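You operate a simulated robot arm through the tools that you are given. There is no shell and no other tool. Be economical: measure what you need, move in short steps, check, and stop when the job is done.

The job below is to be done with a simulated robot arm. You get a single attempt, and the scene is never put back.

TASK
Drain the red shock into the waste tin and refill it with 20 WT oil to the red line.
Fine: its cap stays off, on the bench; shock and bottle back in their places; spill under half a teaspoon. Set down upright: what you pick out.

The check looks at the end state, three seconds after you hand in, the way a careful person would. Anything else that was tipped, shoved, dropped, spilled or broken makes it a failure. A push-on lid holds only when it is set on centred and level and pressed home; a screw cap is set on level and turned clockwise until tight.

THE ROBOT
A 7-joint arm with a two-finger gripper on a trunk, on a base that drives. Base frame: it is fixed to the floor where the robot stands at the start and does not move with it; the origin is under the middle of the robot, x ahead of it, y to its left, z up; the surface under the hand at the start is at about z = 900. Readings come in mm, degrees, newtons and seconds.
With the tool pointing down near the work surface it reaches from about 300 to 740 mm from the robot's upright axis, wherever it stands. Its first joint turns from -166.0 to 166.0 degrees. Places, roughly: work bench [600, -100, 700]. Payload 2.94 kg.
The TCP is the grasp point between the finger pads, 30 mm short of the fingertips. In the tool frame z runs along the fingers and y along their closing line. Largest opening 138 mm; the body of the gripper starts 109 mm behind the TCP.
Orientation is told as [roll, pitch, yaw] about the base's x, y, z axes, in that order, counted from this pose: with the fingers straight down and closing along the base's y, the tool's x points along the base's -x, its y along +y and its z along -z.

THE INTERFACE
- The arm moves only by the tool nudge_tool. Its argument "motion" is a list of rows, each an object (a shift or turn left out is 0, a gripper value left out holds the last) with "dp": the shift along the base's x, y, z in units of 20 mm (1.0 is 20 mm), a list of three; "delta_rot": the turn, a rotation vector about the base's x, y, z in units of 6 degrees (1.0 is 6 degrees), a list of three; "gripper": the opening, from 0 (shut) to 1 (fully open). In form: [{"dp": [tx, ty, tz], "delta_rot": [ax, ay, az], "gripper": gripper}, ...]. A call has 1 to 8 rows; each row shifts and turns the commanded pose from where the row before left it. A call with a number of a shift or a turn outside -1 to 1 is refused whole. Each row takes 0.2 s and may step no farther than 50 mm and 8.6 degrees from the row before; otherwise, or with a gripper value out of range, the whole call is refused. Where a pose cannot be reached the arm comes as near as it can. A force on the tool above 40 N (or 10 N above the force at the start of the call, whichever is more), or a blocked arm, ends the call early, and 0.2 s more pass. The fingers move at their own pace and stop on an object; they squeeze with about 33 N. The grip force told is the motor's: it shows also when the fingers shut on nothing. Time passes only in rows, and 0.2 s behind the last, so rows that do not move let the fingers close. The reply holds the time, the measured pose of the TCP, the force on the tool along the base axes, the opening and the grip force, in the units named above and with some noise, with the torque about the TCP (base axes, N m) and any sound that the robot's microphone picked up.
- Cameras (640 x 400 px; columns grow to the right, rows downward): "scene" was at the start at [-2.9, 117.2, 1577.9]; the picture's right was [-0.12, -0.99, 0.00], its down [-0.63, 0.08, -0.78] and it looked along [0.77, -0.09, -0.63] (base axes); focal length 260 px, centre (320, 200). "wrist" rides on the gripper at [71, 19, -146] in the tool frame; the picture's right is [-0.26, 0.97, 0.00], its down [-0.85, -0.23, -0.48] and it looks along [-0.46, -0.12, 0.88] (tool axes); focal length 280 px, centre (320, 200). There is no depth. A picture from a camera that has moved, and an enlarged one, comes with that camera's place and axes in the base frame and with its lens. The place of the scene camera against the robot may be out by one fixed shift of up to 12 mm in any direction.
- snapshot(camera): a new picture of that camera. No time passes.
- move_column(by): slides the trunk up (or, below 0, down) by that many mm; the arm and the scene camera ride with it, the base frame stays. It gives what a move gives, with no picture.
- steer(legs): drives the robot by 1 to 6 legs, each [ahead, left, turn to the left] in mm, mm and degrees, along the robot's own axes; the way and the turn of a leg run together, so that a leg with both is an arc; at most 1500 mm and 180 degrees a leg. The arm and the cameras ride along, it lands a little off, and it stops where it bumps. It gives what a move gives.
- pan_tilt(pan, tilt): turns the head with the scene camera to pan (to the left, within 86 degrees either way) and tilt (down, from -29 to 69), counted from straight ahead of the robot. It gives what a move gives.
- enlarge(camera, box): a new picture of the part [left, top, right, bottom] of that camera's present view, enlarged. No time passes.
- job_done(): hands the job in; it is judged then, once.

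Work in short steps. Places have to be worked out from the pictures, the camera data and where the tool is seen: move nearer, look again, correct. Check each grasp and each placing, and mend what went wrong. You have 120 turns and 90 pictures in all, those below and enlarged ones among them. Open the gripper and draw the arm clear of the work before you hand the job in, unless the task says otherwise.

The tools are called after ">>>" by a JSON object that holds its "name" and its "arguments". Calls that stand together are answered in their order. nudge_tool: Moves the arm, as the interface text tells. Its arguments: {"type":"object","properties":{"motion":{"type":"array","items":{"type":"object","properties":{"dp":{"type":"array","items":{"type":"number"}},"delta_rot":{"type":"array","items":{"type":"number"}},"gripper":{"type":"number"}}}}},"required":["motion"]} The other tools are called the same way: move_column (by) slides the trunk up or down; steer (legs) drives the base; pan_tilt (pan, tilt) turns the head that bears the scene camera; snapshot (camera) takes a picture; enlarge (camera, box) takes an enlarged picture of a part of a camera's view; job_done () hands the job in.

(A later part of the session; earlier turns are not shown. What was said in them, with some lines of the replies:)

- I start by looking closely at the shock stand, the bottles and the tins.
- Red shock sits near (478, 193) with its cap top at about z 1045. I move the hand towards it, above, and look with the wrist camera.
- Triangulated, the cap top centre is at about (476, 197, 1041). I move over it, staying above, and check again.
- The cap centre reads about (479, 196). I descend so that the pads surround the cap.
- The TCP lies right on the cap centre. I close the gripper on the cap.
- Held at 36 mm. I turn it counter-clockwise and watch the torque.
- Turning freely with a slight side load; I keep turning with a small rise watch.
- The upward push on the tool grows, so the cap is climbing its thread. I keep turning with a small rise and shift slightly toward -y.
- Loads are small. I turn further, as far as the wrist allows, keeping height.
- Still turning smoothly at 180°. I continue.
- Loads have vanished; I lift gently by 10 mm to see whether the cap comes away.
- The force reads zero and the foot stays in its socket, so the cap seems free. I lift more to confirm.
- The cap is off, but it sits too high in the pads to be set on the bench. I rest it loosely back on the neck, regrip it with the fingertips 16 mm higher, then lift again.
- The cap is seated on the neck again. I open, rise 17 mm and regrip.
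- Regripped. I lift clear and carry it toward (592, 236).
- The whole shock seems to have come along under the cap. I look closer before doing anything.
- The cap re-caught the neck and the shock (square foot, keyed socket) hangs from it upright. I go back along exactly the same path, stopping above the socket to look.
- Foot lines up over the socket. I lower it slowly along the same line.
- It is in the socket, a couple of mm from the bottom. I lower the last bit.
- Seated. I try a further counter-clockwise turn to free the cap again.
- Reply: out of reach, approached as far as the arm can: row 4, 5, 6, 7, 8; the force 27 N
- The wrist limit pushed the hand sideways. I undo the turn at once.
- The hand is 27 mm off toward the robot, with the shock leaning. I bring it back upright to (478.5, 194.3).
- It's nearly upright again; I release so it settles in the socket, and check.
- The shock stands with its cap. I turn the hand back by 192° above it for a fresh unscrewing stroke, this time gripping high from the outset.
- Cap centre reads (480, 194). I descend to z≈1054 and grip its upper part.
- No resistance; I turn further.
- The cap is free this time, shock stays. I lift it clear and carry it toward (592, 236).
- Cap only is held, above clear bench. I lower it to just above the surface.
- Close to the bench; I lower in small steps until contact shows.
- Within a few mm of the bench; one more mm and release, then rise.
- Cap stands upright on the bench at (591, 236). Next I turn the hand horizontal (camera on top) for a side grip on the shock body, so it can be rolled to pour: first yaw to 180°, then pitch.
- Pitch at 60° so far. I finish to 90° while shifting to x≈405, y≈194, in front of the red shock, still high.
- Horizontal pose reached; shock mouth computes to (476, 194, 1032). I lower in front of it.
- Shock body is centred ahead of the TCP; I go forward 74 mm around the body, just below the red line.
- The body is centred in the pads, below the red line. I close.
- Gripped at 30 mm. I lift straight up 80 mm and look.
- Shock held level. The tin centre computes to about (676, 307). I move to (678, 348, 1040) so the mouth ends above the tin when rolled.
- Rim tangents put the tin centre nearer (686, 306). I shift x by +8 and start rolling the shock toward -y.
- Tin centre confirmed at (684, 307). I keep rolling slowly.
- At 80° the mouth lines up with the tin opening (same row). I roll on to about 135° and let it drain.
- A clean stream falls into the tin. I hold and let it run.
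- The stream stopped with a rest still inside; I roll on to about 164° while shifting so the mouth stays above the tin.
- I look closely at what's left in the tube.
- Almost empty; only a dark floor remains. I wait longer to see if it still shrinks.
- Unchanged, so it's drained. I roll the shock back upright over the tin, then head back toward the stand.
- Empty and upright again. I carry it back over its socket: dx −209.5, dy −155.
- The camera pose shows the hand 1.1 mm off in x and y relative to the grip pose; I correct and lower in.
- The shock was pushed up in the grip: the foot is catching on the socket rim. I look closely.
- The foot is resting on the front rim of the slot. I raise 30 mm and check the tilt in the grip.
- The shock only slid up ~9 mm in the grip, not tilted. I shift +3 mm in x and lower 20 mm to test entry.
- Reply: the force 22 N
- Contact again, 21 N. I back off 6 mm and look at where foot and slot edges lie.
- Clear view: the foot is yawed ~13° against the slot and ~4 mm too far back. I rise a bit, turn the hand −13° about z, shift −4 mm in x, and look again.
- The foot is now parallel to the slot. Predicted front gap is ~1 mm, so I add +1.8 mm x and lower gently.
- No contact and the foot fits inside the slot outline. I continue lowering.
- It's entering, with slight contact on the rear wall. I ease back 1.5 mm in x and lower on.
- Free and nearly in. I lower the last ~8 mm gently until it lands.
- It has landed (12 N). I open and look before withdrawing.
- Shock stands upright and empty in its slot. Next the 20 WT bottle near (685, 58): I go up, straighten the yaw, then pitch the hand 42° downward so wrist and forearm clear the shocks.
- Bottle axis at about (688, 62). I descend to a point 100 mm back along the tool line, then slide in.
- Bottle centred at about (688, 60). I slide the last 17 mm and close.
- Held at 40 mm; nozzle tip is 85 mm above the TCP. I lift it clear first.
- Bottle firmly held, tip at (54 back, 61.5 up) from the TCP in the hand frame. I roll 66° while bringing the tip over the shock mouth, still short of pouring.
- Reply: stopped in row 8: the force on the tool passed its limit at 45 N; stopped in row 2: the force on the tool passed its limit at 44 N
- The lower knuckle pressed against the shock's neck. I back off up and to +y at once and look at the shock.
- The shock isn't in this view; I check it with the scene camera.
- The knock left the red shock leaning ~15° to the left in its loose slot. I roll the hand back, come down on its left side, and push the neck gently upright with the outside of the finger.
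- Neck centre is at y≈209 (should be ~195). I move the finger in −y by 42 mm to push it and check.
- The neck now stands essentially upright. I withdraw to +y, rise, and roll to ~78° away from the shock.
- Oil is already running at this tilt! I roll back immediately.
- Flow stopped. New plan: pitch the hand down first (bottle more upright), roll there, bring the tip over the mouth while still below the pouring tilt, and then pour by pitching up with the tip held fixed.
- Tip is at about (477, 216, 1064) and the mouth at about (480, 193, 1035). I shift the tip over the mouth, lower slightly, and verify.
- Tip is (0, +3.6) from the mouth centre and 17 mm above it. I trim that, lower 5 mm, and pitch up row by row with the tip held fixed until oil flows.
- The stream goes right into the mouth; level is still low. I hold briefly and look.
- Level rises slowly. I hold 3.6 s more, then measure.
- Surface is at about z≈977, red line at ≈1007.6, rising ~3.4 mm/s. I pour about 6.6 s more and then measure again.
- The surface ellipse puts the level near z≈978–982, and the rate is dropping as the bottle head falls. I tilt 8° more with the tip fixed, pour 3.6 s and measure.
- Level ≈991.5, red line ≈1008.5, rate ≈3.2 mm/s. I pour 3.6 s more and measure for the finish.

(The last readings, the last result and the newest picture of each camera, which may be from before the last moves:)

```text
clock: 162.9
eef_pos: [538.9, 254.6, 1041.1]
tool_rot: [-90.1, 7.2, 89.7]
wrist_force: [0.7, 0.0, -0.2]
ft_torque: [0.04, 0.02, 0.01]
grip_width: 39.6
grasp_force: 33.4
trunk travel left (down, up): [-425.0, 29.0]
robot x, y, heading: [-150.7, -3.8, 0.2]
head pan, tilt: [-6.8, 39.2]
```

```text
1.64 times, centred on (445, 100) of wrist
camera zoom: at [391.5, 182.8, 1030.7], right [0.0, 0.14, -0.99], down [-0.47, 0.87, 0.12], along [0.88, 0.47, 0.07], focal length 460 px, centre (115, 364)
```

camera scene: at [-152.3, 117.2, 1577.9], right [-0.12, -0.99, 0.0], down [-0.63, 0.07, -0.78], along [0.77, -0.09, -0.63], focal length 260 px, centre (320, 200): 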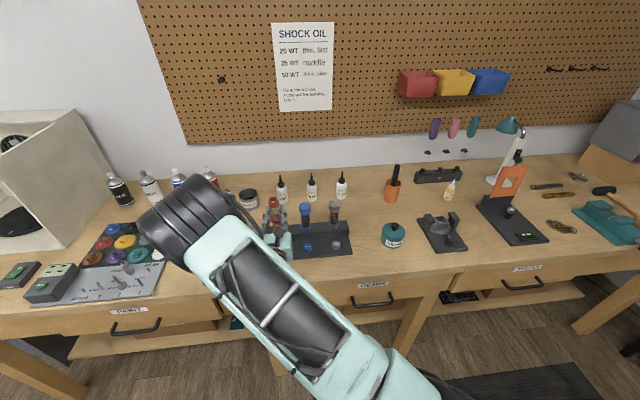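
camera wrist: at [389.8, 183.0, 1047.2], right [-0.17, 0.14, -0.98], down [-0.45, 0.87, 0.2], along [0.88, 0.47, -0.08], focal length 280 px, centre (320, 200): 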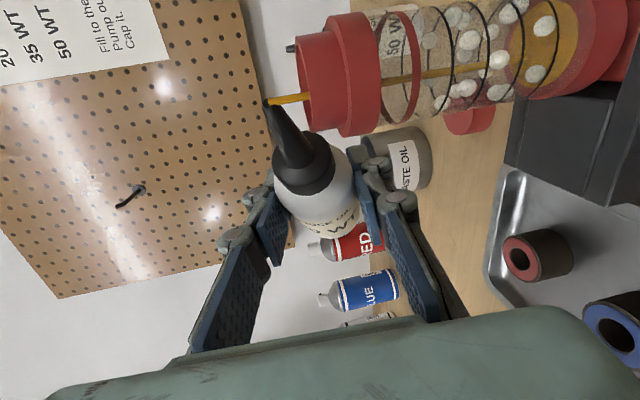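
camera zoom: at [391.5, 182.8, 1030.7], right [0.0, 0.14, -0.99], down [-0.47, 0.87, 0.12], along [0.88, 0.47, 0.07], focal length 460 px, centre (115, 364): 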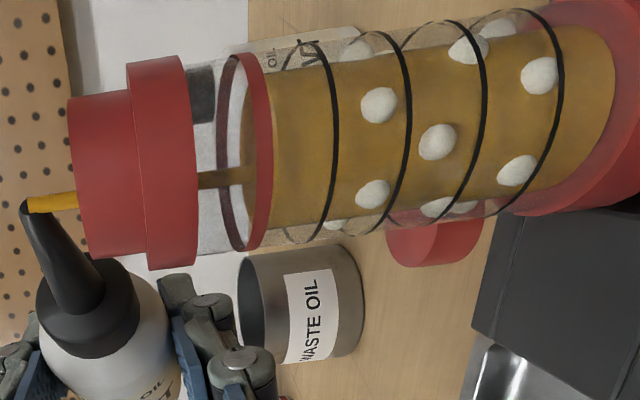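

Level is now ≈1006, just under the line; the tail of the flow will bring it up. I pitch back now with the tip held over the mouth.

>>> {"name": "nudge_tool", "arguments": {"motion": [{"dp": [-0.03, 0, -0.19], "delta_rot": [0, 0.67, 0]}, {"dp": [-0.078, 0, -0.275], "delta_rot": [0, 1, 0]}, {"dp": [-0.106, 0, -0.266], "delta_rot": [0, 1, 0]}, {"dp": [-0.133, 0, -0.253], "delta_rot": [0, 1, 0]}, {"dp": [-0.159, 0, -0.238], "delta_rot": [0, 1, 0]}, {"dp": [-0.183, 0, -0.22], "delta_rot": [0, 1, 0]}, {"dp": [-0.205, 0, -0.2], "delta_rot": [0, 1, 0]}, {}]}}

>>> {"name": "enlarge", "arguments": {"camera": "wrist", "box": [250, 0, 640, 200]}}

```text
clock: 164.7
eef_pos: [521.7, 254.8, 1007.7]
tool_rot: [-49.7, 5.7, 94.6]
wrist_force: [0.5, -0.4, -0.9]
ft_torque: [0.0, 0.01, 0.0]
grip_width: 39.7
grasp_force: 33.3
trunk travel left (down, up): [-425.0, 29.0]
robot x, y, heading: [-150.4, -2.7, 0.2]
head pan, tilt: [-6.8, 39.2]
```

```text
1.64 times, centred on (445, 100) of wrist
camera zoom: at [400.8, 183.4, 1094.2], right [-0.64, 0.14, -0.76], down [-0.28, 0.87, 0.4], along [0.72, 0.47, -0.51], focal length 460 px, centre (115, 364)
```

zoom: 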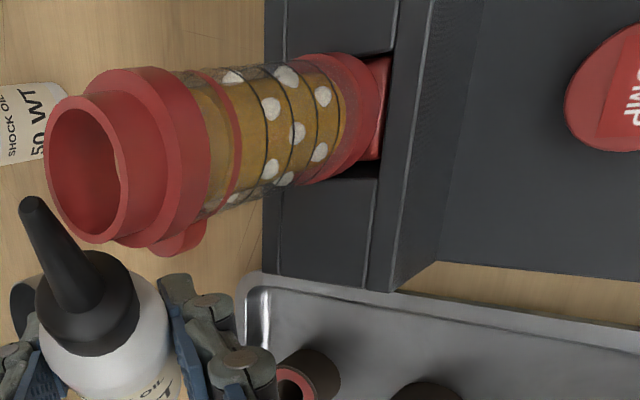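

Flow has stopped with the level at the red line, and no pictures are left, so I return the bottle by the recorded poses. First I retreat along the path I came in on.

>>> {"name": "nudge_tool", "arguments": {"motion": [{"dp": [0, 0, 0.4]}, {"dp": [-0.16, 0.5, 0.18]}, {"dp": [-0.16, 0.525, 0.18]}, {"dp": [0, 0.7, 0]}, {"dp": [0, 0.7, 0]}, {"dp": [0.24, 0, 0.85]}, {"dp": [0.24, 0, 0.85]}, {"dp": [0.24, 0, 0.85]}]}}

>>> {"name": "nudge_tool", "arguments": {"motion": [{"dp": [0.24, 0, 0.85], "delta_rot": [-0.743, 0, 0.669]}, {"delta_rot": [-0.743, 0, 0.669]}, {"delta_rot": [-0.743, 0, 0.669]}, {"delta_rot": [-0.743, 0, 0.669]}, {"delta_rot": [-0.743, 0, 0.669]}, {"delta_rot": [-0.743, 0, 0.669]}, {"delta_rot": [-0.743, 0, 0.669]}, {"delta_rot": [-0.743, 0, 0.669]}]}}

>>> {"name": "nudge_tool", "arguments": {"motion": [{"delta_rot": [-0.743, 0, 0.669]}, {"delta_rot": [-0.743, 0, 0.669]}, {"delta_rot": [-0.743, 0, 0.669]}, {"delta_rot": [-0.743, 0, 0.669]}, {"delta_rot": [-0.743, 0, 0.669]}, {}]}}

```text
clock: 166.5
eef_pos: [528.6, 302.4, 1074.6]
tool_rot: [-49.9, 5.7, 94.4]
wrist_force: [0.3, -0.5, -0.3]
ft_torque: [-0.03, -0.02, 0.04]
grip_width: 39.5
grasp_force: 33.0
trunk travel left (down, up): [-425.0, 29.0]
robot x, y, heading: [-150.0, -1.3, 0.0]
head pan, tilt: [-6.8, 39.2]
```

```text
clock: 168.3
eef_pos: [533.3, 303.1, 1090.5]
tool_rot: [-34.5, 38.1, 133.7]
wrist_force: [0.5, -0.6, -0.2]
ft_torque: [0.02, 0.05, 0.0]
grip_width: 39.6
grasp_force: 33.1
trunk travel left (down, up): [-425.0, 29.0]
robot x, y, heading: [-148.3, 0.8, -0.1]
head pan, tilt: [-6.8, 39.2]
```

```text
clock: 169.7
eef_pos: [532.2, 303.4, 1091.4]
tool_rot: [-7.3, 48.3, 172.7]
wrist_force: [0.0, 0.9, -1.2]
ft_torque: [0.05, 0.0, 0.02]
grip_width: 39.7
grasp_force: 33.2
trunk travel left (down, up): [-425.0, 29.0]
robot x, y, heading: [-151.8, -1.1, -0.0]
head pan, tilt: [-6.8, 39.2]
```

Nearly back to the grip orientation; I apply the remaining computed turn and carry the bottle to above its place.

>>> {"name": "nudge_tool", "arguments": {"motion": [{"delta_rot": [-0.783, 0.158, 0.353], "dp": [0, 0, 0.5]}, {"dp": [0.6, -0.935, 0.1]}, {"dp": [0.6, -0.935, 0]}, {"dp": [0.6, -0.935, 0]}, {"dp": [0.6, -0.935, 0]}, {"dp": [0.6, -0.935, 0]}, {"dp": [0.6, -0.935, 0]}, {"dp": [0.6, -0.935, 0]}]}}

>>> {"name": "nudge_tool", "arguments": {"motion": [{"dp": [0.6, -0.935, 0]}, {"dp": [0.6, -0.935, 0]}, {"dp": [0.6, -0.935, 0]}, {"dp": [0.6, -0.935, 0]}, {"dp": [0.6, -0.935, 0]}, {"dp": [0.6, -0.935, 0]}, {}]}}

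>>> {"name": "nudge_tool", "arguments": {"motion": [{}]}}

>>> {"name": "nudge_tool", "arguments": {"motion": [{}]}}

>>> {"name": "nudge_tool", "arguments": {"motion": [{}]}}

```text
clock: 171.5
eef_pos: [618.3, 170.1, 1102.9]
tool_rot: [-0.4, 47.6, -180.0]
wrist_force: [1.1, -0.3, 0.0]
ft_torque: [-0.01, -0.02, 0.0]
grip_width: 39.8
grasp_force: 33.1
trunk travel left (down, up): [-425.0, 29.0]
robot x, y, heading: [-147.4, -2.0, 0.2]
head pan, tilt: [-6.8, 39.2]
```

```text
clock: 173.1
eef_pos: [689.4, 60.7, 1104.2]
tool_rot: [-0.4, 47.6, -179.9]
wrist_force: [0.7, -0.4, -0.7]
ft_torque: [-0.03, 0.03, 0.01]
grip_width: 39.3
grasp_force: 33.0
trunk travel left (down, up): [-425.0, 29.0]
robot x, y, heading: [-145.4, -1.0, 0.3]
head pan, tilt: [-6.8, 39.2]
```

```text
clock: 173.5
eef_pos: [688.8, 60.6, 1103.0]
tool_rot: [-0.5, 47.7, -180.0]
wrist_force: [-0.1, -0.5, -0.4]
ft_torque: [0.03, 0.0, 0.02]
grip_width: 39.5
grasp_force: 33.2
trunk travel left (down, up): [-425.0, 29.0]
robot x, y, heading: [-148.1, 0.2, 0.1]
head pan, tilt: [-6.8, 39.2]
```

```text
clock: 173.9
eef_pos: [689.2, 59.5, 1102.6]
tool_rot: [-0.4, 47.7, -179.8]
wrist_force: [-0.8, -0.4, -1.4]
ft_torque: [0.02, -0.01, 0.03]
grip_width: 39.4
grasp_force: 32.8
trunk travel left (down, up): [-425.0, 29.0]
robot x, y, heading: [-149.2, 1.6, -0.0]
head pan, tilt: [-6.8, 39.2]
```

```text
clock: 174.3
eef_pos: [689.6, 60.9, 1102.8]
tool_rot: [-0.3, 47.7, -180.0]
wrist_force: [0.0, -0.3, -0.8]
ft_torque: [-0.01, 0.05, 0.0]
grip_width: 39.6
grasp_force: 32.3
trunk travel left (down, up): [-425.0, 29.0]
robot x, y, heading: [-147.8, -0.7, 0.3]
head pan, tilt: [-6.8, 39.2]
```

Orientation and place match the pick-up pose. I lower 150 mm, then feel for the bench in small steps.

>>> {"name": "nudge_tool", "arguments": {"motion": [{"dp": [0, 0, -1]}, {"dp": [0, 0, -1]}, {"dp": [0, 0, -1]}, {"dp": [0, 0, -1]}, {"dp": [0, 0, -1]}, {"dp": [0, 0, -1]}, {"dp": [0, 0, -1]}, {"dp": [0, 0, -0.5]}]}}

>>> {"name": "nudge_tool", "arguments": {"motion": [{"dp": [0, 0, -0.1]}, {"dp": [0, 0, -0.1]}, {}]}}

>>> {"name": "nudge_tool", "arguments": {"motion": [{"dp": [0, 0, -0.1]}, {"dp": [0, 0, -0.05]}, {}]}}

```text
clock: 176.1
eef_pos: [689.4, 58.3, 954.1]
tool_rot: [-0.4, 47.6, -179.8]
wrist_force: [0.8, 0.5, 0.1]
ft_torque: [-0.04, -0.02, -0.01]
grip_width: 39.6
grasp_force: 33.2
trunk travel left (down, up): [-425.0, 29.0]
robot x, y, heading: [-151.3, -4.0, -0.1]
head pan, tilt: [-6.8, 39.2]
```

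```text
clock: 176.9
eef_pos: [689.6, 59.9, 949.6]
tool_rot: [-0.5, 47.7, -179.8]
wrist_force: [0.7, 0.2, -1.0]
ft_torque: [-0.03, 0.0, -0.01]
grip_width: 39.4
grasp_force: 33.4
trunk travel left (down, up): [-425.0, 29.0]
robot x, y, heading: [-149.4, -1.4, 0.2]
head pan, tilt: [-6.8, 39.2]
```

```text
clock: 177.7
eef_pos: [688.7, 60.0, 946.7]
tool_rot: [-0.4, 47.9, -180.0]
wrist_force: [0.8, 0.3, 4.4]
ft_torque: [0.0, 0.01, 0.03]
grip_width: 39.5
grasp_force: 33.1
trunk travel left (down, up): [-425.0, 29.0]
robot x, y, heading: [-149.8, -0.8, -0.1]
head pan, tilt: [-6.8, 39.2]
```

Contact (4 N). I press one mm more so the base squares up, then open slowly.

>>> {"name": "nudge_tool", "arguments": {"motion": [{"dp": [0, 0, -0.05]}, {}]}}

>>> {"name": "nudge_tool", "arguments": {"motion": [{"gripper": 0.3}, {"gripper": 0.33}, {"gripper": 0.38}, {"gripper": 0.45}, {"gripper": 0.52}, {}, {}]}}

```text
clock: 178.3
eef_pos: [689.4, 60.7, 947.8]
tool_rot: [-0.3, 47.9, -180.0]
wrist_force: [3.3, 0.2, 9.0]
ft_torque: [0.0, -0.06, 0.0]
grip_width: 39.5
grasp_force: 33.4
trunk travel left (down, up): [-425.0, 29.0]
robot x, y, heading: [-147.8, -4.0, -0.2]
head pan, tilt: [-6.8, 39.2]
```

```text
clock: 179.9
eef_pos: [689.3, 60.2, 945.8]
tool_rot: [-0.4, 47.7, -180.0]
wrist_force: [0.0, 0.5, -0.1]
ft_torque: [-0.01, -0.03, 0.02]
grip_width: 71.7
grasp_force: 0.1
trunk travel left (down, up): [-425.0, 29.0]
robot x, y, heading: [-150.6, -2.4, 0.4]
head pan, tilt: [-6.8, 39.2]
```

Released with no load. I withdraw straight back along the tool line, then up and clear.

>>> {"name": "nudge_tool", "arguments": {"motion": [{"dp": [-0.615, 0, 0.562]}, {"dp": [-0.615, 0, 0.562]}, {"dp": [-0.615, 0, 0.562]}, {"dp": [-0.615, 0, 0.562]}, {"dp": [-0.615, 0, 0.562]}, {"dp": [-0.615, 0, 0.562]}, {"dp": [-0.2, 0, 1]}, {"dp": [0, 0, 1]}]}}

>>> {"name": "nudge_tool", "arguments": {"motion": [{"dp": [0, 0, 1]}, {"dp": [0, 0, 1]}, {"dp": [0, 0, 1]}, {"dp": [0, 0, 1]}, {"dp": [0, 0, 1]}, {"dp": [0, 0, 1]}, {"dp": [0, 0, 1]}, {"dp": [0, 0, 1]}]}}

>>> {"name": "snapshot", "arguments": {"camera": "wrist"}}

```text
clock: 181.7
eef_pos: [610.9, 59.7, 1053.7]
tool_rot: [-0.6, 47.8, 180.0]
wrist_force: [0.3, -0.1, -0.2]
ft_torque: [-0.04, -0.01, -0.02]
grip_width: 71.5
grasp_force: 0.2
trunk travel left (down, up): [-425.0, 29.0]
robot x, y, heading: [-149.6, -0.8, 0.2]
head pan, tilt: [-6.8, 39.2]
```

```text
clock: 183.5
eef_pos: [610.5, 60.1, 1213.0]
tool_rot: [-0.3, 47.7, -179.9]
wrist_force: [0.0, -0.1, -0.7]
ft_torque: [-0.01, 0.02, -0.01]
grip_width: 71.7
grasp_force: 0.1
trunk travel left (down, up): [-425.0, 29.0]
robot x, y, heading: [-149.2, -0.9, 0.3]
head pan, tilt: [-6.8, 39.2]
```

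```text
refused: no pictures are left
```

The arm is clear at z≈1213 with the gripper open, and no pictures remain for a last look. I hand the job in.

>>> {"name": "job_done", "arguments": {}}

```text
The job is handed in.
```

The red shock is drained into the waste tin and refilled with 20 WT to about the red line, but I had no pictures left to check the final state.

- **Cap:** It stands upright on the bench. I last saw it there after setting it down.
- **Shock:** It is back in its slot. I knocked it with the gripper while handling the bottle. I pushed it upright again before filling, and it may still lean a few degrees.
- **Fill level:** It read about 2 to 3 mm under the red line just before I stopped pouring. The last of the flow should have closed that gap. There are air bubbles in the oil; I did not press the pump button, since the task did not ask for it.
- **Spill:** A little 20 WT ran out around the tray and stand when the bottle tilted too early. I stopped it quickly and saw no puddle, but I could not measure it against the half-teaspoon limit.
- **Bottle:** I set it back from the recorded pick-up position. I felt it touch the bench and released it, but have no picture of it standing.
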